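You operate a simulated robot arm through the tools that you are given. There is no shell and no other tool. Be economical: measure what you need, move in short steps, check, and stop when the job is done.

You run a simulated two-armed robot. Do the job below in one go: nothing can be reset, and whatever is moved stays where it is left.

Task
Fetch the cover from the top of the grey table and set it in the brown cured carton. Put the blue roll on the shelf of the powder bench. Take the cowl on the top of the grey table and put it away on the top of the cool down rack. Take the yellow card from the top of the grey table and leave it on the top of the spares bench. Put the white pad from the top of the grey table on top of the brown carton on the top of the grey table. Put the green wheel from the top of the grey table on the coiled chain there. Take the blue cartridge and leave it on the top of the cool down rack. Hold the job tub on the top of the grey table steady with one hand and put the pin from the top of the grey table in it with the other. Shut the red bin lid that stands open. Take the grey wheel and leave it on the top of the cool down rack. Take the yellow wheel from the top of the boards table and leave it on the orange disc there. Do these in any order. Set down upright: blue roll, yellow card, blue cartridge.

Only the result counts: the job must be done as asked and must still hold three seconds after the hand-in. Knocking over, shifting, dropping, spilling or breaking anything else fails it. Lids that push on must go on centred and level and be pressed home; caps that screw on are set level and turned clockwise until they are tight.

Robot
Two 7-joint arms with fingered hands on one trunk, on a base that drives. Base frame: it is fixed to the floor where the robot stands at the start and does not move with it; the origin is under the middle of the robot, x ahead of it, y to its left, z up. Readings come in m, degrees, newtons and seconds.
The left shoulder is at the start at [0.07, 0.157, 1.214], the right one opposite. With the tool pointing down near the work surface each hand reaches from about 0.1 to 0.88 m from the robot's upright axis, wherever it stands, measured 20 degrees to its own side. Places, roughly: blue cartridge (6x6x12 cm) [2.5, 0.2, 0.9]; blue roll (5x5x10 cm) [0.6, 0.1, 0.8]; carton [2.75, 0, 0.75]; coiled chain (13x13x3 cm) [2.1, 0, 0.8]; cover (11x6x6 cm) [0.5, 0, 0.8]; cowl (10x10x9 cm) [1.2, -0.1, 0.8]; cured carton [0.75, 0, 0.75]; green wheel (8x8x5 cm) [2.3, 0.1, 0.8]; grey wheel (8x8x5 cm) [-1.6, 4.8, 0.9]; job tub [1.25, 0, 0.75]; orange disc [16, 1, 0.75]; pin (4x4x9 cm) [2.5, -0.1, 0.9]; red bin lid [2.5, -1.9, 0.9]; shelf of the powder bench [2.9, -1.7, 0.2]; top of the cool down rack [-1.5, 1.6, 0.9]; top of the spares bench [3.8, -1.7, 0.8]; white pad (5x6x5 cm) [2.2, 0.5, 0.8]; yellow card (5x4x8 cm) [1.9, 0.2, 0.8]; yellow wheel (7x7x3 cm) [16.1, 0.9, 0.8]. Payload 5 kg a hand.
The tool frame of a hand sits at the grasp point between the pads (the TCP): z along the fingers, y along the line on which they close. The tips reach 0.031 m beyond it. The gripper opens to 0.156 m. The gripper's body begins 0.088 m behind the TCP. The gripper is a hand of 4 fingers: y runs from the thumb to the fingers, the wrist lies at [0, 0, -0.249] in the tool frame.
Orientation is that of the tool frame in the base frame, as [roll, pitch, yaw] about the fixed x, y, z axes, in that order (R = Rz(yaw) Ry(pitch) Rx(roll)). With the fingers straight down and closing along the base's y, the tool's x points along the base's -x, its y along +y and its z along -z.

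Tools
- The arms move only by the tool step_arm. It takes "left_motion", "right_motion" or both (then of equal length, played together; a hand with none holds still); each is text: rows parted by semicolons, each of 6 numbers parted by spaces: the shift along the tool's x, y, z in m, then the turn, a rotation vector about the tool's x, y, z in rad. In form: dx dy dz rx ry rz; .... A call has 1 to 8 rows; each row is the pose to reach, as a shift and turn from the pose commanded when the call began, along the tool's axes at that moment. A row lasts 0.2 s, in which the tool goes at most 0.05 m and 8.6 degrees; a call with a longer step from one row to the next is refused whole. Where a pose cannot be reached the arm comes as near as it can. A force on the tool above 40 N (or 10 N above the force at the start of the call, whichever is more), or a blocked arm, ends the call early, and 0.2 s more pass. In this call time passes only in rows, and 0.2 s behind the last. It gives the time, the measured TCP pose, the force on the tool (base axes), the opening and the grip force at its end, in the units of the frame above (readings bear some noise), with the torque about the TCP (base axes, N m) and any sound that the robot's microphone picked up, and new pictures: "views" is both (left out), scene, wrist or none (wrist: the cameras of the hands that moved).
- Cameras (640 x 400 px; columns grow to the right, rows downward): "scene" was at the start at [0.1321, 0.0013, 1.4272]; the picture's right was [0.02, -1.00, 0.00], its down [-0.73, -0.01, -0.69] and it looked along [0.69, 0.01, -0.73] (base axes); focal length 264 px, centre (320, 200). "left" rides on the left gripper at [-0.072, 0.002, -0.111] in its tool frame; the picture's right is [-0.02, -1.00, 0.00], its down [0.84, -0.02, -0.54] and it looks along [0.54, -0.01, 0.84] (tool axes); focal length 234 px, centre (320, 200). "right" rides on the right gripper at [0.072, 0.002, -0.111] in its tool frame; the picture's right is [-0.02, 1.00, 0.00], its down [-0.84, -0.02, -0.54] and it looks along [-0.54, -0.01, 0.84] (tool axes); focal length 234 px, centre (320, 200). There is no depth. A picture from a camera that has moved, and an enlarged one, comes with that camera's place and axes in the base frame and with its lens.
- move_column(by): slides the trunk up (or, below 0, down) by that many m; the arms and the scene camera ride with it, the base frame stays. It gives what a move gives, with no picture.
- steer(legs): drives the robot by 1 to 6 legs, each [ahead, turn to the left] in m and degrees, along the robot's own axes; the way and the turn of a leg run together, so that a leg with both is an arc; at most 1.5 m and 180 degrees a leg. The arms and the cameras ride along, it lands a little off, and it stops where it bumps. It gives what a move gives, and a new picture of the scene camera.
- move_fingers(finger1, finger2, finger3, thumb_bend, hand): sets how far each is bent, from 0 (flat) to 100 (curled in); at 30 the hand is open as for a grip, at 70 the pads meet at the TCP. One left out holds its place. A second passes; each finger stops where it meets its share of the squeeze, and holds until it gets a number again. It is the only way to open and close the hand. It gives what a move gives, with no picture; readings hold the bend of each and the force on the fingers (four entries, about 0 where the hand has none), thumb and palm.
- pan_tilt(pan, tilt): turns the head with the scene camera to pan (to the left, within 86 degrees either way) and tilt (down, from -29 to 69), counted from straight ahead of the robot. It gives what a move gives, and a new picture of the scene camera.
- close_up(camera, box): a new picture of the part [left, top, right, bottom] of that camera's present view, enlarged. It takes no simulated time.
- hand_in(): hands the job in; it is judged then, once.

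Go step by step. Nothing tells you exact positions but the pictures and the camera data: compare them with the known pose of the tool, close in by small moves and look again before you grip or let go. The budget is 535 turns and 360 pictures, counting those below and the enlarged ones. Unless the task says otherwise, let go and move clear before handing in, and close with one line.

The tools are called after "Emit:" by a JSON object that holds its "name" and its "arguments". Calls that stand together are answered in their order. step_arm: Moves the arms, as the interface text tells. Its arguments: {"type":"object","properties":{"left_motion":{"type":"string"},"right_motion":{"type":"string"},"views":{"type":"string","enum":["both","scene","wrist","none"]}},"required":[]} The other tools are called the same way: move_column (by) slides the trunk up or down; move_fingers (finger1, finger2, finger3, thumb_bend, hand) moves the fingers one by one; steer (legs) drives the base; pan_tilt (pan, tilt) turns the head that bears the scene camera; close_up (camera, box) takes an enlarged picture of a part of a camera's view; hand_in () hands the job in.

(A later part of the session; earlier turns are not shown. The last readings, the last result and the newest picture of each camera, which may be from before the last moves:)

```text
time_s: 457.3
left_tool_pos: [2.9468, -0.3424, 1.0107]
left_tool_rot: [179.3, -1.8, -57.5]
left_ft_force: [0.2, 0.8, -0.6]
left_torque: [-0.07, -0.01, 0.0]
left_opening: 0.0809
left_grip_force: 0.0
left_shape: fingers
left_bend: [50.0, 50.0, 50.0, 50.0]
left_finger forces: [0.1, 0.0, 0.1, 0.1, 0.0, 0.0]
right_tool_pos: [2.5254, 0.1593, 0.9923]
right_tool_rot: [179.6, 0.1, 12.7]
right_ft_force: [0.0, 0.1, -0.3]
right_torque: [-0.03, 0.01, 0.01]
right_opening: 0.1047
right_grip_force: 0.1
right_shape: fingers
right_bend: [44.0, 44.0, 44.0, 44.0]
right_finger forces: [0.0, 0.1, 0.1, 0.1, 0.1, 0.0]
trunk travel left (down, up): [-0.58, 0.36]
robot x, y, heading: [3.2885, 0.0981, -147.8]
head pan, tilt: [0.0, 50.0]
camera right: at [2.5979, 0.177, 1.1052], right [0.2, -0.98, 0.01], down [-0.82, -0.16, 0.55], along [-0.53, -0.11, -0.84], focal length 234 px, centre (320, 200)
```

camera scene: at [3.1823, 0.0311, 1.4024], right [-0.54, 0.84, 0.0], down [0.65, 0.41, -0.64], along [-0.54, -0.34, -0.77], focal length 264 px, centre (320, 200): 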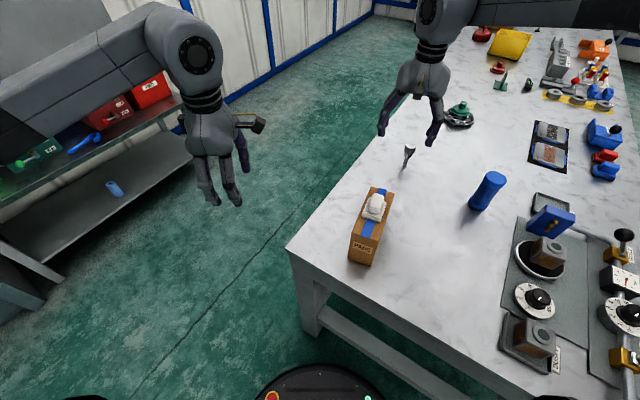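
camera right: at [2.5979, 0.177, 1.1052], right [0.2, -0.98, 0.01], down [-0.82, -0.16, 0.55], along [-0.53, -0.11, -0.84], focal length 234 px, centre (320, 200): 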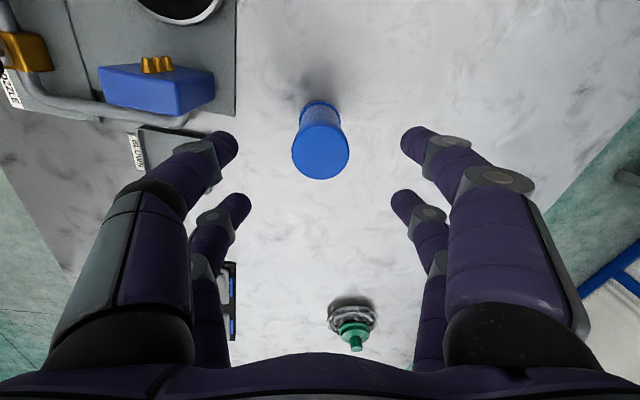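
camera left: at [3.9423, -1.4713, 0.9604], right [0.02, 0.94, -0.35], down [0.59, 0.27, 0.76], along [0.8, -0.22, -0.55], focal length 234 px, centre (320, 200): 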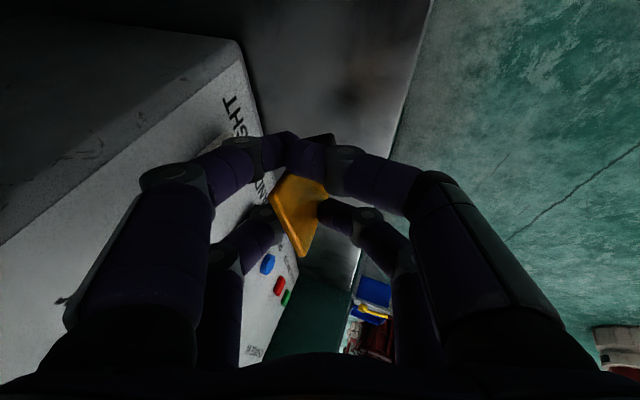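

Emit:
{"name": "step_arm", "arguments": {"right_motion": "0.001 -0.002 0.04 0 0 0; 0.001 -0.002 0.08 0 0 0; 0.001 -0.002 0.11 0 0 0", "views": "wrist"}}

```text
time_s: 458.1
left_tool_pos: [2.9471, -0.3456, 1.0093]
left_tool_rot: [179.4, -1.7, -57.5]
left_ft_force: [0.8, 0.0, -0.3]
left_torque: [0.02, -0.01, 0.02]
left_opening: 0.0809
left_grip_force: 0.1
left_shape: fingers
left_bend: [50.0, 50.0, 50.0, 50.0]
left_finger forces: [0.1, 0.0, 0.0, 0.1, 0.0, 0.0]
right_tool_pos: [2.5262, 0.1593, 0.8854]
right_tool_rot: [179.6, 0.1, 12.7]
right_ft_force: [-0.1, -0.2, 0.8]
right_torque: [0.0, 0.0, 0.03]
right_opening: 0.1047
right_grip_force: 0.0
right_shape: fingers
right_bend: [44.0, 44.0, 44.0, 44.0]
right_finger forces: [0.0, 0.1, 0.1, 0.0, 0.0, 0.1]
trunk travel left (down, up): [-0.58, 0.36]
robot x, y, heading: [3.288, 0.101, -147.9]
head pan, tilt: [0.0, 50.0]
camera right: at [2.5976, 0.1758, 0.9962], right [0.2, -0.98, 0.0], down [-0.82, -0.16, 0.55], along [-0.53, -0.11, -0.84], focal length 234 px, centre (320, 200)
```

right: 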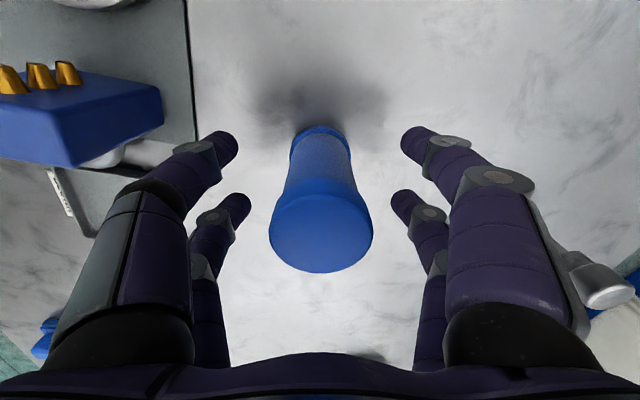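

Emit:
{"name": "move_fingers", "arguments": {"hand": "right", "finger1": 64, "finger2": 64, "finger3": 64, "thumb_bend": 64}}

Emit:
{"name": "close_up", "arguments": {"camera": "right", "box": [160, 80, 480, 280]}}

```text
time_s: 459.1
left_tool_pos: [2.9478, -0.3437, 1.0104]
left_tool_rot: [179.3, -1.7, -57.5]
left_ft_force: [-0.5, -0.5, 0.1]
left_torque: [-0.01, 0.03, 0.02]
left_opening: 0.0805
left_grip_force: 0.1
left_shape: fingers
left_bend: [50.0, 50.0, 50.0, 50.0]
left_finger forces: [0.0, 0.0, 0.0, 0.1, 0.1, 0.1]
right_tool_pos: [2.5255, 0.1601, 0.8852]
right_tool_rot: [179.6, 0.1, 12.7]
right_ft_force: [0.2, 1.2, -0.6]
right_torque: [-0.01, -0.03, 0.02]
right_opening: 0.0268
right_grip_force: 3.5
right_shape: fingers
right_bend: [64.0, 59.0, 60.0, 64.0]
right_finger forces: [0.0, 3.6, 3.9, 0.0, 0.0, 0.0]
trunk travel left (down, up): [-0.58, 0.36]
robot x, y, heading: [3.2891, 0.0983, -147.4]
head pan, tilt: [0.0, 50.0]
```

```text
2.00 times, centred on (320, 180) of right
camera zoom: at [2.5979, 0.1761, 0.9965], right [0.2, -0.98, 0.01], down [-0.82, -0.16, 0.55], along [-0.53, -0.11, -0.84], focal length 468 px, centre (320, 240)
```

zoom: 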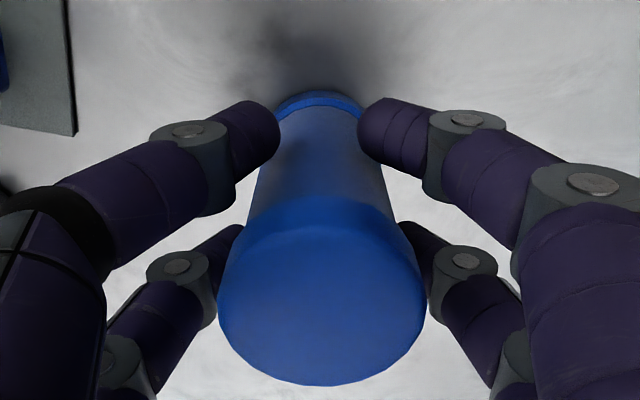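

Emit:
{"name": "move_fingers", "arguments": {"hand": "right", "finger1": 54, "finger2": 54, "finger3": 54, "thumb_bend": 54}}

Emit:
{"name": "step_arm", "arguments": {"right_motion": "-0.006 0.0005 0 0 0 0", "views": "none"}}

Emit:
{"name": "move_fingers", "arguments": {"hand": "right", "finger1": 68, "finger2": 68, "finger3": 68, "thumb_bend": 68}}

Emit:
{"name": "close_up", "arguments": {"camera": "right", "box": [160, 80, 480, 280]}}

```text
time_s: 460.1
left_tool_pos: [2.9475, -0.3446, 1.0116]
left_tool_rot: [179.3, -1.7, -57.5]
left_ft_force: [0.8, -0.2, -0.2]
left_torque: [-0.03, 0.0, -0.02]
left_opening: 0.0809
left_grip_force: 0.1
left_shape: fingers
left_bend: [50.0, 50.0, 50.0, 50.0]
left_finger forces: [0.0, 0.0, 0.1, 0.1, 0.0, 0.0]
right_tool_pos: [2.5251, 0.1599, 0.8866]
right_tool_rot: [179.7, 0.2, 12.7]
right_ft_force: [0.4, -0.7, 0.9]
right_torque: [0.0, 0.03, 0.0]
right_opening: 0.0642
right_grip_force: 0.0
right_shape: fingers
right_bend: [54.0, 54.0, 54.0, 54.0]
right_finger forces: [0.0, 0.0, 0.1, 0.0, 0.0, 0.0]
trunk travel left (down, up): [-0.58, 0.36]
robot x, y, heading: [3.2848, 0.101, -147.4]
head pan, tilt: [0.0, 50.0]
```

```text
time_s: 460.5
left_tool_pos: [2.9468, -0.3445, 1.0097]
left_tool_rot: [179.3, -1.7, -57.5]
left_ft_force: [-0.4, -0.3, -0.3]
left_torque: [0.0, -0.02, 0.03]
left_opening: 0.0806
left_grip_force: 0.0
left_shape: fingers
left_bend: [50.0, 50.0, 50.0, 50.0]
left_finger forces: [0.0, 0.0, 0.1, 0.0, 0.0, 0.0]
right_tool_pos: [2.5196, 0.1578, 0.8855]
right_tool_rot: [179.8, 0.1, 12.8]
right_ft_force: [-0.6, 0.0, 0.3]
right_torque: [-0.01, -0.01, 0.0]
right_opening: 0.0644
right_grip_force: 0.0
right_shape: fingers
right_bend: [54.0, 54.0, 54.0, 54.0]
right_finger forces: [0.0, 0.0, 0.0, 0.0, 0.0, 0.0]
trunk travel left (down, up): [-0.58, 0.36]
robot x, y, heading: [3.2883, 0.1004, -147.6]
head pan, tilt: [0.0, 50.0]
```

```text
time_s: 461.5
left_tool_pos: [2.9476, -0.3451, 1.01]
left_tool_rot: [179.2, -1.8, -57.5]
left_ft_force: [0.2, 0.4, -0.3]
left_torque: [-0.02, 0.01, 0.03]
left_opening: 0.081
left_grip_force: 0.2
left_shape: fingers
left_bend: [50.0, 50.0, 50.0, 50.0]
left_finger forces: [0.1, 0.0, 0.0, 0.0, 0.1, 0.1]
right_tool_pos: [2.5209, 0.1584, 0.8875]
right_tool_rot: [179.7, 0.2, 12.7]
right_ft_force: [-0.7, -0.2, -0.3]
right_torque: [0.0, 0.03, 0.01]
right_opening: 0.0327
right_grip_force: 11.1
right_shape: fingers
right_bend: [62.0, 62.0, 62.0, 65.0]
right_finger forces: [5.4, 6.0, 4.6, 0.1, 6.5, 0.0]
trunk travel left (down, up): [-0.58, 0.36]
robot x, y, heading: [3.2868, 0.0989, -147.5]
head pan, tilt: [0.0, 50.0]
```

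```text
2.00 times, centred on (320, 180) of right
camera zoom: at [2.5923, 0.1744, 0.9966], right [0.2, -0.98, 0.01], down [-0.82, -0.16, 0.55], along [-0.53, -0.11, -0.84], focal length 468 px, centre (320, 240)
```

zoom: 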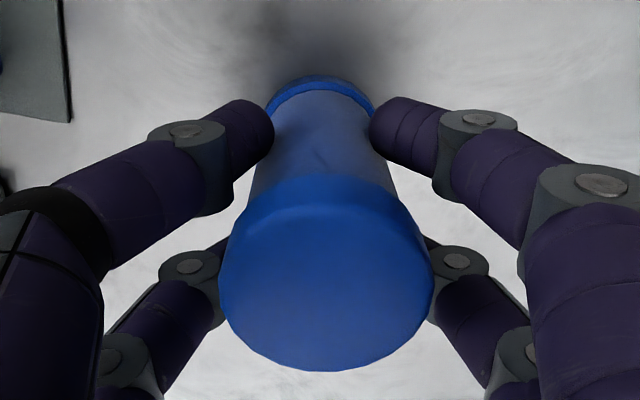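

Four even contacts. I lift the cartridge.

Emit:
{"name": "move_fingers", "arguments": {"hand": "right", "finger1": 72, "finger2": 72, "finger3": 72, "thumb_bend": 72}}

Emit:
{"name": "step_arm", "arguments": {"right_motion": "0 0 -0.02 0 0 0; 0 0 -0.05 0 0 0; 0 0 -0.09 0 0 0; 0 0 -0.13 0 0 0; 0 0 -0.17 0 0 0", "views": "both"}}

```text
time_s: 462.5
left_tool_pos: [2.9467, -0.344, 1.0098]
left_tool_rot: [179.2, -1.7, -57.5]
left_ft_force: [0.0, -0.9, -0.8]
left_torque: [-0.01, -0.01, 0.01]
left_opening: 0.0808
left_grip_force: 0.0
left_shape: fingers
left_bend: [50.0, 50.0, 50.0, 50.0]
left_finger forces: [0.0, 0.1, 0.1, 0.0, 0.0, 0.0]
right_tool_pos: [2.521, 0.1577, 0.8863]
right_tool_rot: [179.7, 0.1, 12.7]
right_ft_force: [-0.2, 0.0, 0.8]
right_torque: [-0.03, 0.0, -0.01]
right_opening: 0.0311
right_grip_force: 17.2
right_shape: fingers
right_bend: [61.0, 61.0, 64.0, 67.0]
right_finger forces: [8.6, 9.5, 6.5, 0.0, 10.3, 0.0]
trunk travel left (down, up): [-0.58, 0.36]
robot x, y, heading: [3.2875, 0.101, -147.7]
head pan, tilt: [0.0, 50.0]
```

```text
time_s: 463.7
left_tool_pos: [2.9478, -0.3453, 1.0094]
left_tool_rot: [179.3, -1.6, -57.5]
left_ft_force: [0.2, -0.4, -0.4]
left_torque: [0.0, 0.0, -0.01]
left_opening: 0.0807
left_grip_force: 0.0
left_shape: fingers
left_bend: [50.0, 50.0, 50.0, 50.0]
left_finger forces: [0.0, 0.0, 0.1, 0.0, 0.0, 0.0]
right_tool_pos: [2.5223, 0.1578, 1.0578]
right_tool_rot: [179.6, 0.0, 12.7]
right_ft_force: [0.7, -0.1, -1.6]
right_torque: [0.01, 0.02, -0.01]
right_opening: 0.0311
right_grip_force: 17.9
right_shape: fingers
right_bend: [61.0, 61.0, 64.0, 67.0]
right_finger forces: [8.7, 9.6, 6.5, 0.0, 10.1, 0.1]
trunk travel left (down, up): [-0.58, 0.36]
robot x, y, heading: [3.2896, 0.1005, -147.3]
head pan, tilt: [0.0, 50.0]
camera scene: at [3.1833, 0.0311, 1.4024], right [-0.54, 0.84, 0.0], down [0.65, 0.41, -0.64], along [-0.54, -0.35, -0.77], focal length 264 px, centre (320, 200)
camera right: at [2.5946, 0.1747, 1.1684], right [0.2, -0.98, 0.01], down [-0.82, -0.16, 0.55], along [-0.53, -0.11, -0.84], focal length 234 px, centre (320, 200)
```

scene: 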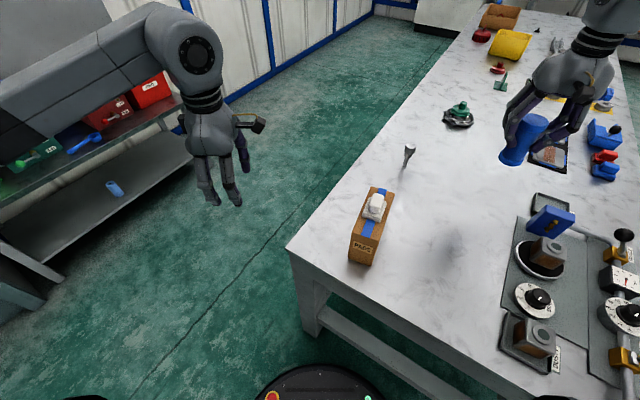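
right: 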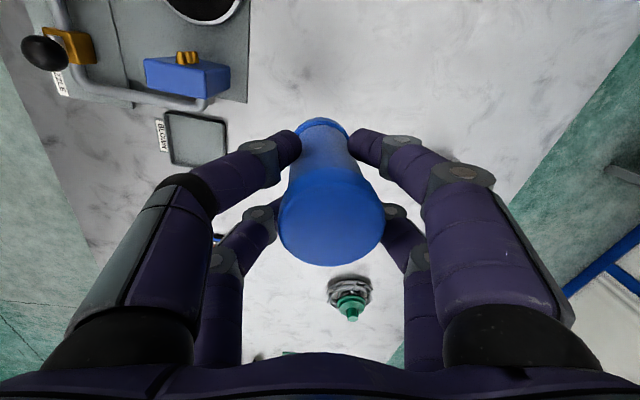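

Emit:
{"name": "step_arm", "arguments": {"right_motion": "0 0 -0.025 0 0 0; 0 0 -0.05 0 0 0", "views": "none"}}

Emit:
{"name": "steer", "arguments": {"legs": [[0, 57.5], [0.97, 0], [0, -90], [1.0, 0], [0.95, 0]]}}

Emit:
{"name": "close_up", "arguments": {"camera": "right", "box": [160, 80, 480, 280]}}

```text
time_s: 464.3
left_tool_pos: [2.948, -0.3446, 1.0104]
left_tool_rot: [179.3, -1.7, -57.5]
left_ft_force: [0.0, 0.1, 0.6]
left_torque: [0.01, 0.02, 0.0]
left_opening: 0.0807
left_grip_force: 0.1
left_shape: fingers
left_bend: [50.0, 50.0, 50.0, 50.0]
left_finger forces: [0.0, 0.0, 0.0, 0.0, 0.0, 0.0]
right_tool_pos: [2.5222, 0.159, 1.1062]
right_tool_rot: [179.7, 0.1, 12.7]
right_ft_force: [-0.1, 0.3, -0.4]
right_torque: [-0.03, 0.02, 0.0]
right_opening: 0.031
right_grip_force: 17.8
right_shape: fingers
right_bend: [61.0, 61.0, 64.0, 67.0]
right_finger forces: [8.5, 9.7, 6.6, 0.0, 10.2, 0.0]
trunk travel left (down, up): [-0.58, 0.36]
robot x, y, heading: [3.2878, 0.1001, -147.5]
head pan, tilt: [0.0, 50.0]
```

```text
time_s: 471.5
left_tool_pos: [3.4886, -1.3512, 1.0104]
left_tool_rot: [179.3, -1.7, -0.1]
left_ft_force: [0.1, 0.0, 0.1]
left_torque: [0.01, 0.02, -0.01]
left_opening: 0.0808
left_grip_force: 0.1
left_shape: fingers
left_bend: [50.0, 50.0, 50.0, 50.0]
left_finger forces: [0.1, 0.1, 0.1, 0.0, 0.1, 0.0]
right_tool_pos: [2.8384, -1.4507, 1.1052]
right_tool_rot: [179.7, -0.1, 70.8]
right_ft_force: [-0.4, 0.1, -1.6]
right_torque: [0.0, -0.02, 0.01]
right_opening: 0.031
right_grip_force: 16.8
right_shape: fingers
right_bend: [61.0, 61.0, 64.0, 67.0]
right_finger forces: [8.0, 9.3, 6.4, 0.1, 10.1, 0.1]
trunk travel left (down, up): [-0.58, 0.36]
robot x, y, heading: [3.2917, -0.8331, -89.1]
head pan, tilt: [0.0, 50.0]
stopped in leg 2: the robot was blocked; the commanded pose is now the measured one
camera scene: at [3.2971, -0.9586, 1.4027], right [-1.0, -0.01, 0.0], down [-0.01, 0.77, -0.64], along [0.01, -0.64, -0.77], focal length 264 px, centre (320, 200)
```

scene: 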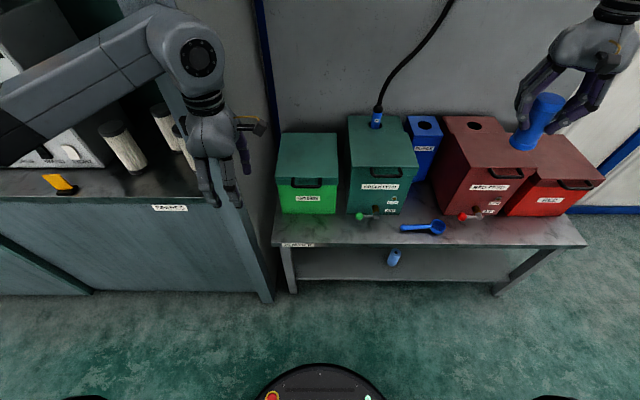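

```text
2.00 times, centred on (320, 180) of right
camera zoom: at [2.8643, -1.382, 1.2168], right [0.94, -0.35, 0.0], down [-0.3, -0.78, 0.54], along [-0.19, -0.51, -0.84], focal length 468 px, centre (320, 240)
```

zoom: 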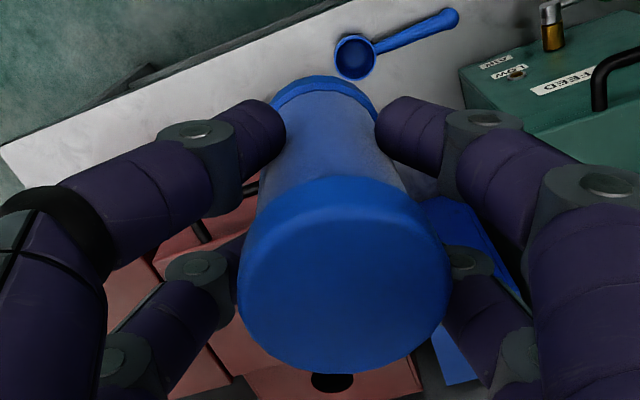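

Emit:
{"name": "steer", "arguments": {"legs": [[-0.12, 0], [0, -91], [1.0, 0], [0.9, 0]]}}

```text
time_s: 485.7
left_tool_pos: [0.882, -0.9173, 1.0083]
left_tool_rot: [179.5, -1.8, -90.0]
left_ft_force: [0.4, -0.7, -0.2]
left_torque: [0.0, 0.04, -0.01]
left_opening: 0.0808
left_grip_force: 0.1
left_shape: fingers
left_bend: [50.0, 50.0, 50.0, 50.0]
left_finger forces: [0.0, 0.0, 0.1, 0.1, 0.0, 0.0]
right_tool_pos: [0.7805, -0.2672, 1.1064]
right_tool_rot: [179.7, 0.0, -19.2]
right_ft_force: [-0.3, 1.0, -1.0]
right_torque: [-0.02, 0.0, 0.04]
right_opening: 0.03
right_grip_force: 16.0
right_shape: fingers
right_bend: [61.0, 60.0, 64.0, 67.0]
right_finger forces: [6.8, 9.1, 5.9, 0.0, 9.7, 0.0]
trunk travel left (down, up): [-0.58, 0.36]
robot x, y, heading: [1.4005, -0.7249, -179.1]
head pan, tilt: [0.0, 50.0]
camera scene: at [1.2761, -0.7231, 1.4023], right [-0.01, 1.0, 0.0], down [0.77, 0.01, -0.64], along [-0.64, -0.01, -0.77], focal length 264 px, centre (320, 200)
```

scene: 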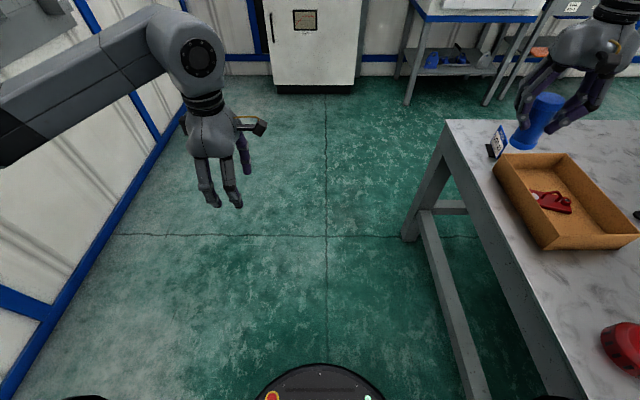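

Emit:
{"name": "steer", "arguments": {"legs": [[0, -91]]}}

```text
time_s: 490.0
left_tool_pos: [1.2188, -0.1978, 1.0084]
left_tool_rot: [179.4, -1.8, 178.6]
left_ft_force: [-0.7, -0.4, 0.1]
left_torque: [0.0, -0.02, 0.0]
left_opening: 0.0809
left_grip_force: 0.0
left_shape: fingers
left_bend: [50.0, 50.0, 50.0, 50.0]
left_finger forces: [0.1, 0.0, 0.0, 0.0, 0.1, 0.1]
right_tool_pos: [1.8726, -0.1135, 1.1051]
right_tool_rot: [179.7, 0.0, -110.6]
right_ft_force: [0.0, -0.1, -1.5]
right_torque: [-0.03, 0.04, -0.02]
right_opening: 0.0295
right_grip_force: 14.7
right_shape: fingers
right_bend: [61.0, 60.0, 64.0, 68.0]
right_finger forces: [5.9, 8.9, 5.6, 0.0, 9.5, 0.0]
trunk travel left (down, up): [-0.58, 0.36]
robot x, y, heading: [1.4032, -0.7248, 89.1]
head pan, tilt: [0.0, 50.0]
camera scene: at [1.4053, -0.5945, 1.4023], right [1.0, -0.01, 0.0], down [-0.01, -0.77, -0.64], along [0.01, 0.64, -0.77], focal length 264 px, centre (320, 200)
```

scene: 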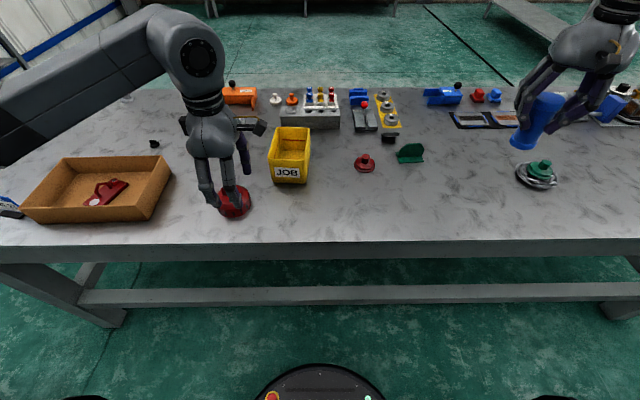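

Emit:
{"name": "close_up", "arguments": {"camera": "left", "box": [160, 40, 480, 240]}}

Emit:
{"name": "close_up", "arguments": {"camera": "scene", "box": [180, 120, 320, 230]}}

```text
2.00 times, centred on (320, 140) of left
camera zoom: at [1.2936, -0.1997, 1.1173], right [0.0, -1.0, -0.01], down [-0.82, -0.01, 0.57], along [-0.57, 0.01, -0.82], focal length 468 px, centre (320, 320)
```

zoom: 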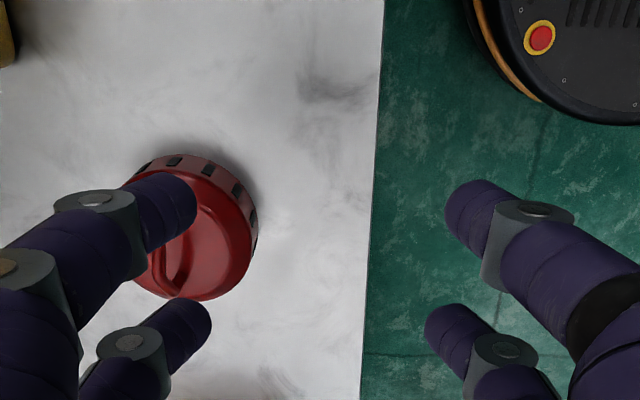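

```text
3.64 times, centred on (250, 175) of scene
camera zoom: at [1.4053, -0.5945, 1.4023], right [1.0, -0.01, 0.0], down [-0.01, -0.77, -0.64], along [0.01, 0.64, -0.77], focal length 961 px, centre (574, 291)
```

zoom: 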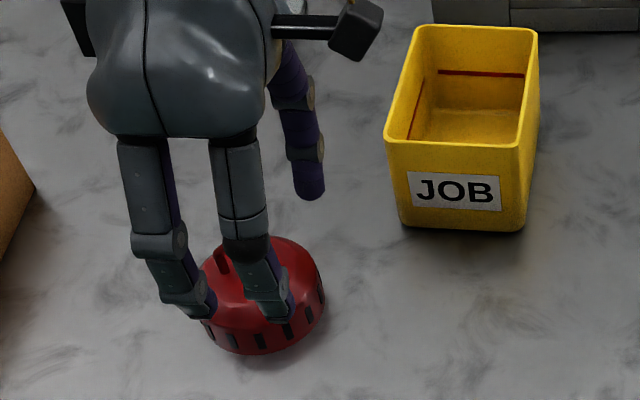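

Emit:
{"name": "step_arm", "arguments": {"left_motion": "0.028 0.042 0 0 0 0; 0.055 0.084 0 0 0 0", "views": "wrist"}}

Emit:
{"name": "close_up", "arguments": {"camera": "left", "box": [200, 40, 440, 190]}}

```text
refused: row 1 steps farther than a row can; nothing moved
```

```text
2.67 times, centred on (320, 115) of left
camera zoom: at [1.2936, -0.1997, 1.1173], right [0.0, -1.0, -0.01], down [-0.82, -0.01, 0.57], along [-0.57, 0.01, -0.82], focal length 624 px, centre (320, 427)
```

zoom: 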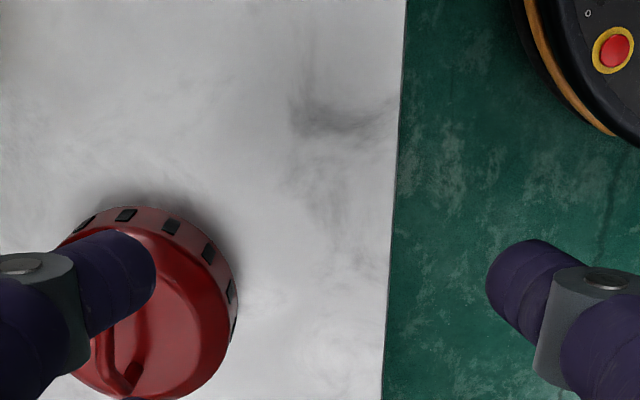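

Emit:
{"name": "step_arm", "arguments": {"left_motion": "0.02 0.03 0 0 0 0; 0.04 0.06 0 0 0 0; 0.055 0.084 0 0 0 0", "views": "wrist"}}

```text
time_s: 490.8
left_tool_pos: [1.1667, -0.1121, 1.01]
left_tool_rot: [179.5, -1.8, 178.6]
left_ft_force: [0.5, 0.9, -0.1]
left_torque: [-0.05, -0.01, -0.01]
left_opening: 0.0806
left_grip_force: 0.1
left_shape: fingers
left_bend: [50.0, 50.0, 50.0, 50.0]
left_finger forces: [0.0, 0.1, 0.1, 0.0, 0.0, 0.1]
right_tool_pos: [1.8719, -0.113, 1.105]
right_tool_rot: [179.6, -0.1, -110.6]
right_ft_force: [0.8, 0.4, -1.4]
right_torque: [-0.02, 0.0, -0.01]
right_opening: 0.0293
right_grip_force: 15.0
right_shape: fingers
right_bend: [61.0, 60.0, 64.0, 68.0]
right_finger forces: [6.0, 8.9, 5.7, 0.0, 9.4, 0.0]
trunk travel left (down, up): [-0.58, 0.36]
robot x, y, heading: [1.4031, -0.7212, 89.2]
head pan, tilt: [0.0, 50.0]
camera left: at [1.2407, -0.1129, 1.1192], right [0.0, -1.0, -0.01], down [-0.82, 0.0, 0.57], along [-0.57, 0.01, -0.82], focal length 234 px, centre (320, 200)
```

left: 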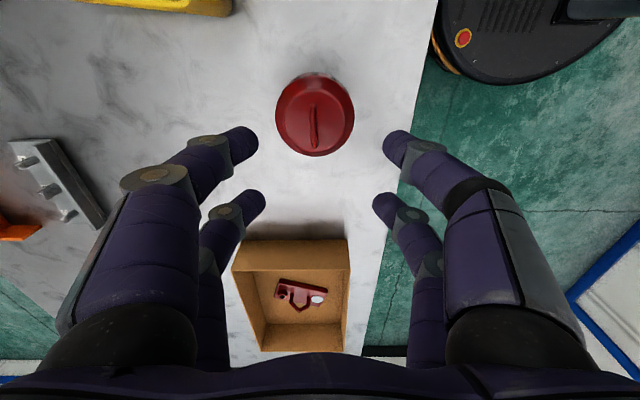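

Emit:
{"name": "move_fingers", "arguments": {"hand": "left", "finger1": 38, "finger2": 38, "finger3": 38, "thumb_bend": 38}}

Emit:
{"name": "step_arm", "arguments": {"left_motion": "0.002 0.008 0.03 0.009 -0.031 0; 0.002 0.008 0.06 0.009 -0.031 0; 0.002 0.008 0.09 0.009 -0.031 0", "views": "wrist"}}

```text
time_s: 491.8
left_tool_pos: [1.1652, -0.1114, 1.0101]
left_tool_rot: [179.5, -1.7, 178.7]
left_ft_force: [0.0, 0.0, -0.1]
left_torque: [0.0, 0.01, 0.0]
left_opening: 0.1284
left_grip_force: 0.1
left_shape: fingers
left_bend: [38.0, 38.0, 38.0, 38.0]
left_finger forces: [0.0, 0.0, 0.1, 0.1, 0.0, 0.0]
right_tool_pos: [1.8724, -0.1136, 1.1055]
right_tool_rot: [179.7, 0.0, -110.6]
right_ft_force: [0.2, -0.2, -0.8]
right_torque: [0.0, 0.0, -0.02]
right_opening: 0.0294
right_grip_force: 15.0
right_shape: fingers
right_bend: [61.0, 60.0, 64.0, 68.0]
right_finger forces: [5.8, 8.9, 5.6, 0.0, 9.4, 0.1]
trunk travel left (down, up): [-0.58, 0.36]
robot x, y, heading: [1.4006, -0.7225, 89.1]
head pan, tilt: [0.0, 50.0]
```

```text
time_s: 492.6
left_tool_pos: [1.1619, -0.1029, 0.921]
left_tool_rot: [180.0, 0.0, 178.6]
left_ft_force: [0.2, 0.5, -0.2]
left_torque: [-0.01, -0.01, -0.01]
left_opening: 0.1283
left_grip_force: 0.0
left_shape: fingers
left_bend: [38.0, 38.0, 38.0, 38.0]
left_finger forces: [0.0, 0.0, 0.0, 0.1, 0.1, 0.0]
right_tool_pos: [1.8716, -0.1136, 1.1052]
right_tool_rot: [179.7, -0.1, -110.6]
right_ft_force: [0.3, 0.3, -1.4]
right_torque: [-0.03, -0.01, -0.02]
right_opening: 0.0291
right_grip_force: 15.1
right_shape: fingers
right_bend: [61.0, 60.0, 64.0, 68.0]
right_finger forces: [5.9, 8.9, 5.5, 0.0, 9.3, 0.1]
trunk travel left (down, up): [-0.58, 0.36]
robot x, y, heading: [1.4036, -0.7214, 89.0]
head pan, tilt: [0.0, 50.0]
camera left: at [1.2324, -0.104, 1.0324], right [0.0, -1.0, 0.0], down [-0.84, 0.0, 0.54], along [-0.54, 0.0, -0.84], focal length 234 px, centre (320, 200)
```

left: 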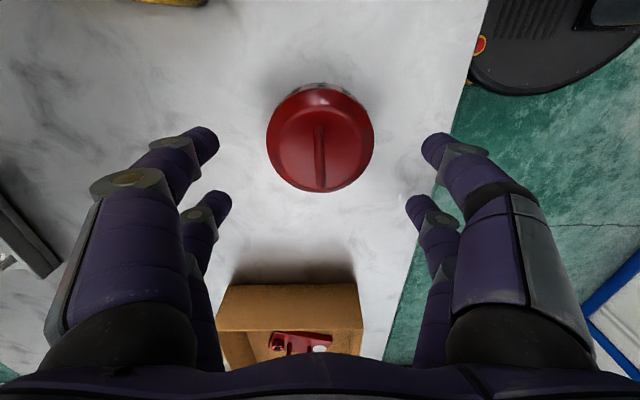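

Emit:
{"name": "step_arm", "arguments": {"left_motion": "0 0 0.035 0 0 0; 0 0 0.066 0 0 0", "views": "none"}}

Emit:
{"name": "move_fingers", "arguments": {"hand": "left", "finger1": 58, "finger2": 58, "finger3": 58, "thumb_bend": 58}}

Emit:
{"name": "close_up", "arguments": {"camera": "left", "box": [160, 60, 480, 260]}}

```text
time_s: 493.2
left_tool_pos: [1.161, -0.1037, 0.8549]
left_tool_rot: [-179.9, 0.0, 178.7]
left_ft_force: [0.7, 0.0, 0.1]
left_torque: [-0.02, -0.03, 0.04]
left_opening: 0.1286
left_grip_force: 0.1
left_shape: fingers
left_bend: [38.0, 38.0, 38.0, 38.0]
left_finger forces: [0.0, 0.0, 0.0, 0.1, 0.0, 0.0]
right_tool_pos: [1.8716, -0.1117, 1.1051]
right_tool_rot: [179.6, -0.1, -110.6]
right_ft_force: [-0.4, 0.6, -1.4]
right_torque: [0.02, 0.0, -0.02]
right_opening: 0.0296
right_grip_force: 14.9
right_shape: fingers
right_bend: [61.0, 60.0, 64.0, 68.0]
right_finger forces: [6.0, 8.9, 5.6, 0.0, 9.4, 0.0]
trunk travel left (down, up): [-0.58, 0.36]
robot x, y, heading: [1.3986, -0.7219, 89.2]
head pan, tilt: [0.0, 50.0]
```

```text
time_s: 494.2
left_tool_pos: [1.1609, -0.1039, 0.8554]
left_tool_rot: [-180.0, 0.1, 178.6]
left_ft_force: [0.7, -1.0, -0.9]
left_torque: [-0.07, -0.04, -0.01]
left_opening: 0.0831
left_grip_force: 15.6
left_shape: fingers
left_bend: [49.0, 48.0, 49.0, 53.0]
left_finger forces: [7.6, 8.0, 6.7, 0.1, 9.1, 0.0]
right_tool_pos: [1.8715, -0.1142, 1.1049]
right_tool_rot: [179.7, 0.1, -110.7]
right_ft_force: [-1.6, 0.6, -2.0]
right_torque: [-0.02, -0.02, 0.0]
right_opening: 0.0293
right_grip_force: 14.9
right_shape: fingers
right_bend: [61.0, 60.0, 64.0, 68.0]
right_finger forces: [6.0, 8.9, 5.7, 0.0, 9.5, 0.0]
trunk travel left (down, up): [-0.58, 0.36]
robot x, y, heading: [1.4002, -0.725, 89.2]
head pan, tilt: [0.0, 50.0]
```

```text
2.00 times, centred on (320, 160) of left
camera zoom: at [1.2325, -0.1039, 0.967], right [0.0, -1.0, 0.0], down [-0.84, 0.0, 0.55], along [-0.55, 0.0, -0.84], focal length 468 px, centre (320, 280)
```

zoom: 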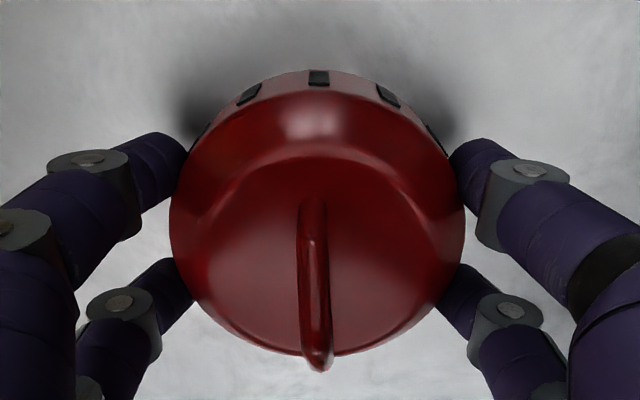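

Emit:
{"name": "move_fingers", "arguments": {"hand": "left", "finger1": 61, "finger2": 61, "finger3": 61, "thumb_bend": 61}}

Emit:
{"name": "step_arm", "arguments": {"left_motion": "0 0 -0.02 0 0 0; 0 0 -0.05 0 0 0; 0 0 -0.09 0 0 0; 0 0 -0.13 0 0 0; 0 0 -0.17 0 0 0; 0 0 -0.2 0 0 0", "views": "wrist"}}

```text
time_s: 495.2
left_tool_pos: [1.1615, -0.104, 0.8552]
left_tool_rot: [179.9, 0.0, 178.6]
left_ft_force: [-0.1, -0.5, -0.4]
left_torque: [0.05, -0.03, 0.0]
left_opening: 0.083
left_grip_force: 18.5
left_shape: fingers
left_bend: [47.0, 46.0, 51.0, 56.0]
left_finger forces: [8.9, 9.2, 6.7, 0.1, 11.3, 0.0]
right_tool_pos: [1.8728, -0.1128, 1.1043]
right_tool_rot: [179.7, 0.0, -110.6]
right_ft_force: [-0.5, -0.3, -0.7]
right_torque: [-0.02, 0.03, 0.01]
right_opening: 0.0298
right_grip_force: 15.3
right_shape: fingers
right_bend: [61.0, 60.0, 64.0, 68.0]
right_finger forces: [6.0, 8.9, 5.6, 0.1, 9.4, 0.1]
trunk travel left (down, up): [-0.58, 0.36]
robot x, y, heading: [1.4027, -0.7198, 89.0]
head pan, tilt: [0.0, 50.0]
```

```text
time_s: 496.6
left_tool_pos: [1.1614, -0.1045, 1.054]
left_tool_rot: [179.9, -0.2, 178.6]
left_ft_force: [0.7, -0.1, -2.3]
left_torque: [-0.02, 0.0, -0.02]
left_opening: 0.0827
left_grip_force: 18.3
left_shape: fingers
left_bend: [47.0, 46.0, 51.0, 56.0]
left_finger forces: [8.9, 9.5, 6.6, 0.0, 11.1, 0.0]
right_tool_pos: [1.8722, -0.1131, 1.1059]
right_tool_rot: [179.8, 0.0, -110.6]
right_ft_force: [-0.5, 0.5, -1.9]
right_torque: [0.03, 0.0, -0.01]
right_opening: 0.0291
right_grip_force: 15.1
right_shape: fingers
right_bend: [61.0, 60.0, 64.0, 68.0]
right_finger forces: [6.1, 8.9, 5.6, 0.1, 9.5, 0.0]
trunk travel left (down, up): [-0.58, 0.36]
robot x, y, heading: [1.4041, -0.7201, 89.3]
head pan, tilt: [0.0, 50.0]
camera left: at [1.2329, -0.104, 1.1665], right [0.0, -1.0, 0.0], down [-0.84, 0.0, 0.55], along [-0.55, 0.0, -0.84], focal length 234 px, centre (320, 200)
```

left: 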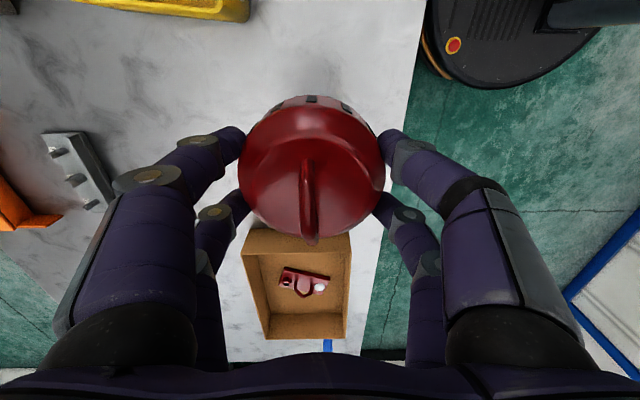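

Both parts are held. I back out and drive west around the table toward the cool-down rack.

Emit:
{"name": "steer", "arguments": {"legs": [[-0.13, 0], [0, 91], [1.5, 0], [0, -60]]}}

Emit:
{"name": "pan_tilt", "arguments": {"pan": 0, "tilt": 20}}

```text
time_s: 511.4
left_tool_pos: [-0.6323, -0.4788, 1.0551]
left_tool_rot: [-180.0, 0.1, -149.5]
left_ft_force: [-0.6, -0.4, -2.9]
left_torque: [-0.01, -0.03, 0.03]
left_opening: 0.0817
left_grip_force: 16.8
left_shape: fingers
left_bend: [47.0, 46.0, 52.0, 56.0]
left_finger forces: [8.6, 8.9, 6.0, 0.0, 10.0, 0.0]
right_tool_pos: [-0.0245, -0.1114, 1.1046]
right_tool_rot: [179.7, -0.1, -78.6]
right_ft_force: [0.7, 0.2, -1.4]
right_torque: [0.03, 0.03, 0.02]
right_opening: 0.0277
right_grip_force: 14.5
right_shape: fingers
right_bend: [62.0, 60.0, 64.0, 68.0]
right_finger forces: [5.5, 8.6, 5.4, 0.0, 8.9, 0.0]
trunk travel left (down, up): [-0.58, 0.36]
robot x, y, heading: [-0.1028, -0.8769, 121.1]
head pan, tilt: [0.0, 50.0]
camera scene: at [-0.1657, -0.7671, 1.4023], right [0.86, 0.52, 0.0], down [0.4, -0.66, -0.64], along [-0.33, 0.55, -0.77], focal length 264 px, centre (320, 200)
```

scene: 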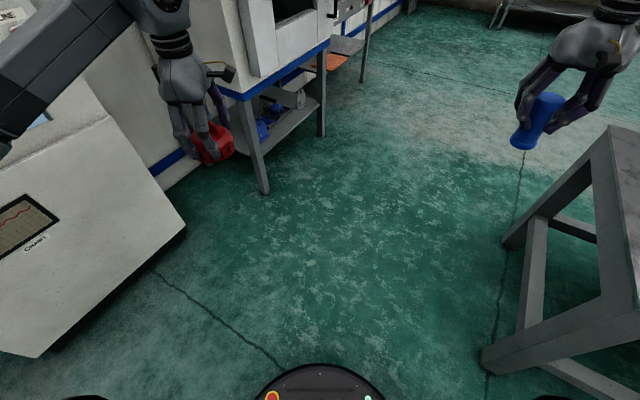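

```text
time_s: 512.4
left_tool_pos: [-0.6326, -0.4785, 1.0542]
left_tool_rot: [179.9, -0.1, -149.5]
left_ft_force: [0.0, -0.4, -2.3]
left_torque: [0.02, -0.01, -0.03]
left_opening: 0.0818
left_grip_force: 16.6
left_shape: fingers
left_bend: [47.0, 46.0, 52.0, 56.0]
left_finger forces: [8.6, 8.9, 6.0, 0.0, 10.0, 0.1]
right_tool_pos: [-0.0252, -0.1114, 1.1054]
right_tool_rot: [179.7, -0.1, -78.8]
right_ft_force: [0.2, -0.1, -1.9]
right_torque: [-0.02, -0.02, 0.03]
right_opening: 0.028
right_grip_force: 14.9
right_shape: fingers
right_bend: [62.0, 60.0, 64.0, 68.0]
right_finger forces: [5.5, 8.6, 5.3, 0.0, 8.8, 0.0]
trunk travel left (down, up): [-0.58, 0.36]
robot x, y, heading: [-0.1002, -0.8749, 121.4]
head pan, tilt: [0.0, 20.0]
camera scene: at [-0.1742, -0.7534, 1.4478], right [0.86, 0.52, 0.0], down [0.18, -0.29, -0.94], along [-0.49, 0.8, -0.34], focal length 264 px, centre (320, 200)
```

scene: 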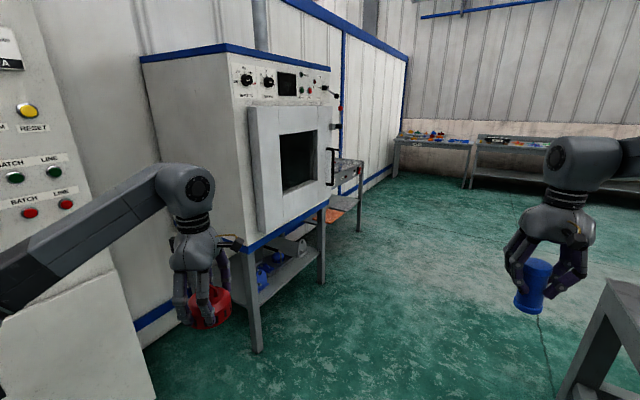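

Emit:
{"name": "steer", "arguments": {"legs": [[0, -9.4], [0.75, 0], [0, -22], [1.4, 0], [0.35, 0], [0, 90]]}}

Emit:
{"name": "pan_tilt", "arguments": {"pan": 0, "tilt": 35}}

```text
time_s: 530.5
left_tool_pos: [-0.9965, 1.3173, 1.0553]
left_tool_rot: [179.9, 0.0, -90.2]
left_ft_force: [-0.3, 0.1, -1.7]
left_torque: [0.01, -0.01, 0.01]
left_opening: 0.0812
left_grip_force: 15.9
left_shape: fingers
left_bend: [47.0, 46.0, 52.0, 56.0]
left_finger forces: [8.4, 8.6, 5.8, 0.1, 9.4, 0.0]
right_tool_pos: [-1.001, 2.0273, 1.1047]
right_tool_rot: [179.7, -0.1, -19.4]
right_ft_force: [-0.1, -0.3, -1.8]
right_torque: [-0.01, 0.0, 0.01]
right_opening: 0.0268
right_grip_force: 14.1
right_shape: fingers
right_bend: [62.0, 60.0, 64.0, 68.0]
right_finger forces: [5.3, 8.5, 5.1, 0.0, 8.6, 0.0]
trunk travel left (down, up): [-0.58, 0.36]
robot x, y, heading: [-0.3806, 1.5748, -179.2]
head pan, tilt: [0.0, 20.0]
camera scene: at [-0.5242, 1.57, 1.4479], right [-0.01, 1.0, 0.0], down [0.34, 0.0, -0.94], along [-0.94, -0.01, -0.34], focal length 264 px, centre (320, 200)
```

scene: 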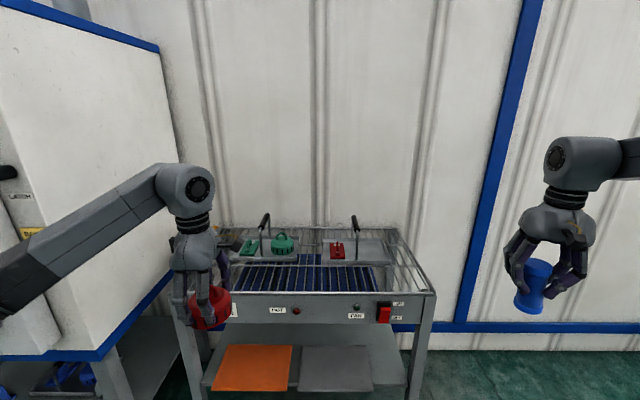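

```text
time_s: 531.3
left_tool_pos: [-0.9954, 1.318, 1.0549]
left_tool_rot: [180.0, 0.0, -90.2]
left_ft_force: [-0.4, -0.2, -2.0]
left_torque: [-0.01, -0.01, 0.01]
left_opening: 0.081
left_grip_force: 16.0
left_shape: fingers
left_bend: [47.0, 46.0, 52.0, 56.0]
left_finger forces: [8.5, 8.7, 5.7, 0.0, 9.4, 0.0]
right_tool_pos: [-1.0011, 2.0288, 1.1048]
right_tool_rot: [179.7, 0.0, -19.4]
right_ft_force: [-0.2, 0.5, -1.1]
right_torque: [0.01, -0.01, 0.02]
right_opening: 0.0268
right_grip_force: 14.4
right_shape: fingers
right_bend: [62.0, 60.0, 64.0, 68.0]
right_finger forces: [5.2, 8.6, 5.2, 0.1, 8.5, 0.0]
trunk travel left (down, up): [-0.58, 0.36]
robot x, y, heading: [-0.3851, 1.5719, -179.3]
head pan, tilt: [0.0, 35.0]
camera scene: at [-0.5192, 1.57, 1.4241], right [-0.01, 1.0, 0.0], down [0.57, 0.0, -0.82], along [-0.82, -0.01, -0.57], focal length 264 px, centre (320, 200)
```

scene: 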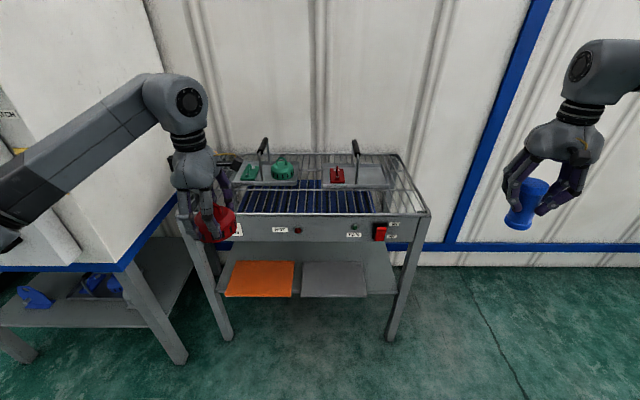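

Emit:
{"name": "close_up", "arguments": {"camera": "scene", "box": [200, 120, 450, 270]}}

```text
2.56 times, centred on (325, 195) of scene
camera zoom: at [-0.5192, 1.57, 1.4241], right [-0.01, 1.0, 0.0], down [0.57, 0.0, -0.82], along [-0.82, -0.01, -0.57], focal length 676 px, centre (307, 213)
```

zoom: 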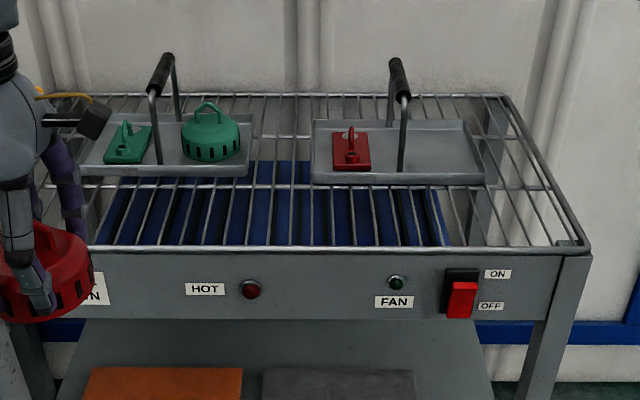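

The rack top is a rod grid at about z 0.9 with two trays at the back; the front strip (x -1.20 to -1.35) is free. I move closer.

Emit:
{"name": "steer", "arguments": {"legs": [[0.24, 0]]}}

Emit:
{"name": "pan_tilt", "arguments": {"pan": 0, "tilt": 45}}

Emit:
{"name": "close_up", "arguments": {"camera": "scene", "box": [180, 80, 500, 280]}}

```text
time_s: 533.1
left_tool_pos: [-1.2338, 1.3163, 1.0537]
left_tool_rot: [179.9, 0.0, -90.2]
left_ft_force: [-0.1, 0.3, -2.7]
left_torque: [-0.02, -0.07, 0.0]
left_opening: 0.0812
left_grip_force: 16.5
left_shape: fingers
left_bend: [47.0, 46.0, 52.0, 56.0]
left_finger forces: [8.3, 8.7, 5.8, 0.1, 9.4, 0.0]
right_tool_pos: [-1.2391, 2.0263, 1.1048]
right_tool_rot: [179.8, 0.0, -19.3]
right_ft_force: [0.1, -0.4, -1.0]
right_torque: [0.02, -0.01, 0.02]
right_opening: 0.027
right_grip_force: 13.2
right_shape: fingers
right_bend: [62.0, 60.0, 64.0, 68.0]
right_finger forces: [5.3, 8.4, 5.2, 0.1, 8.6, 0.1]
trunk travel left (down, up): [-0.58, 0.36]
robot x, y, heading: [-0.6235, 1.5708, -179.8]
head pan, tilt: [0.0, 35.0]
camera scene: at [-0.7578, 1.5682, 1.4241], right [-0.01, 1.0, 0.0], down [0.57, 0.0, -0.82], along [-0.82, -0.01, -0.57], focal length 264 px, centre (320, 200)
```

scene: 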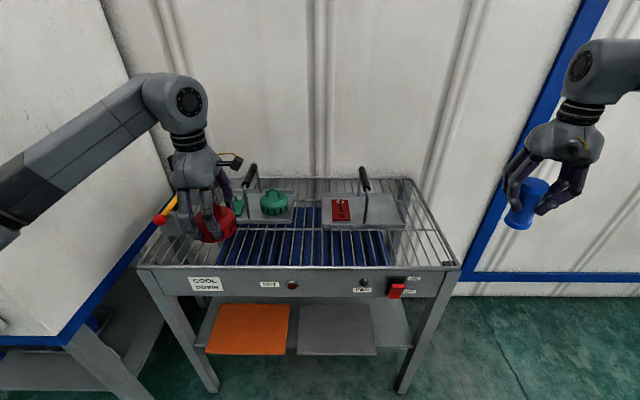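

```text
time_s: 533.8
left_tool_pos: [-1.2338, 1.3165, 1.0545]
left_tool_rot: [179.9, 0.0, -90.2]
left_ft_force: [-0.2, -0.7, -2.2]
left_torque: [-0.01, -0.01, 0.0]
left_opening: 0.0813
left_grip_force: 16.4
left_shape: fingers
left_bend: [47.0, 46.0, 52.0, 56.0]
left_finger forces: [8.4, 8.6, 5.8, 0.1, 9.4, 0.0]
right_tool_pos: [-1.2395, 2.0274, 1.1036]
right_tool_rot: [179.7, -0.2, -19.3]
right_ft_force: [-0.7, -0.7, -1.0]
right_torque: [-0.01, -0.03, 0.01]
right_opening: 0.0271
right_grip_force: 13.4
right_shape: fingers
right_bend: [62.0, 60.0, 64.0, 68.0]
right_finger forces: [5.3, 8.5, 5.3, 0.1, 8.6, 0.0]
trunk travel left (down, up): [-0.58, 0.36]
robot x, y, heading: [-0.6174, 1.568, -179.7]
head pan, tilt: [0.0, 45.0]
camera scene: at [-0.7518, 1.5683, 1.4092], right [-0.01, 1.0, 0.0], down [0.71, 0.01, -0.71], along [-0.71, -0.01, -0.71], focal length 264 px, centre (320, 200)
```

scene: 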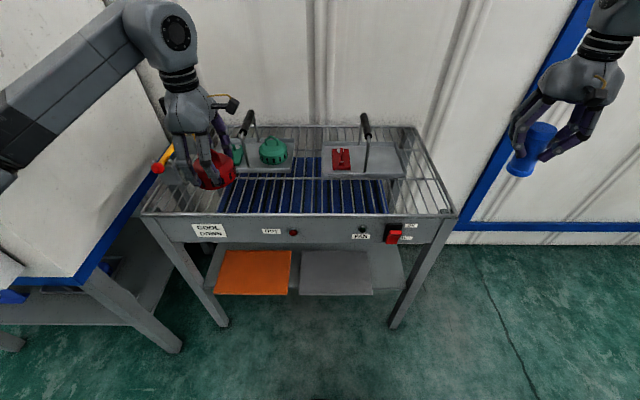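

```text
2.00 times, centred on (340, 180) of scene
camera zoom: at [-0.7518, 1.5683, 1.4092], right [-0.01, 1.0, 0.0], down [0.71, 0.01, -0.71], along [-0.71, -0.01, -0.71], focal length 528 px, centre (280, 240)
```

zoom: 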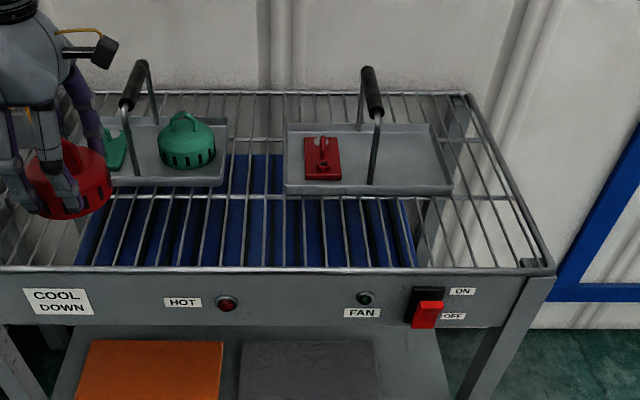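

Emit:
{"name": "close_up", "arguments": {"camera": "scene", "box": [360, 150, 470, 230]}}

```text
5.00 times, centred on (415, 190) of scene
camera zoom: at [-0.7518, 1.5683, 1.4092], right [-0.01, 1.0, 0.0], down [0.71, 0.01, -0.71], along [-0.71, -0.01, -0.71], focal length 1321 px, centre (-155, 250)
```

zoom: 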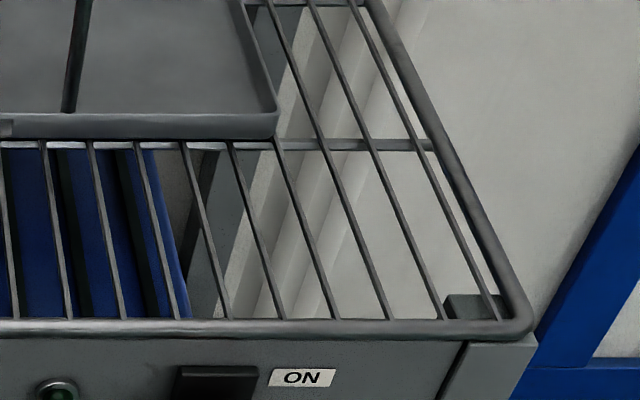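

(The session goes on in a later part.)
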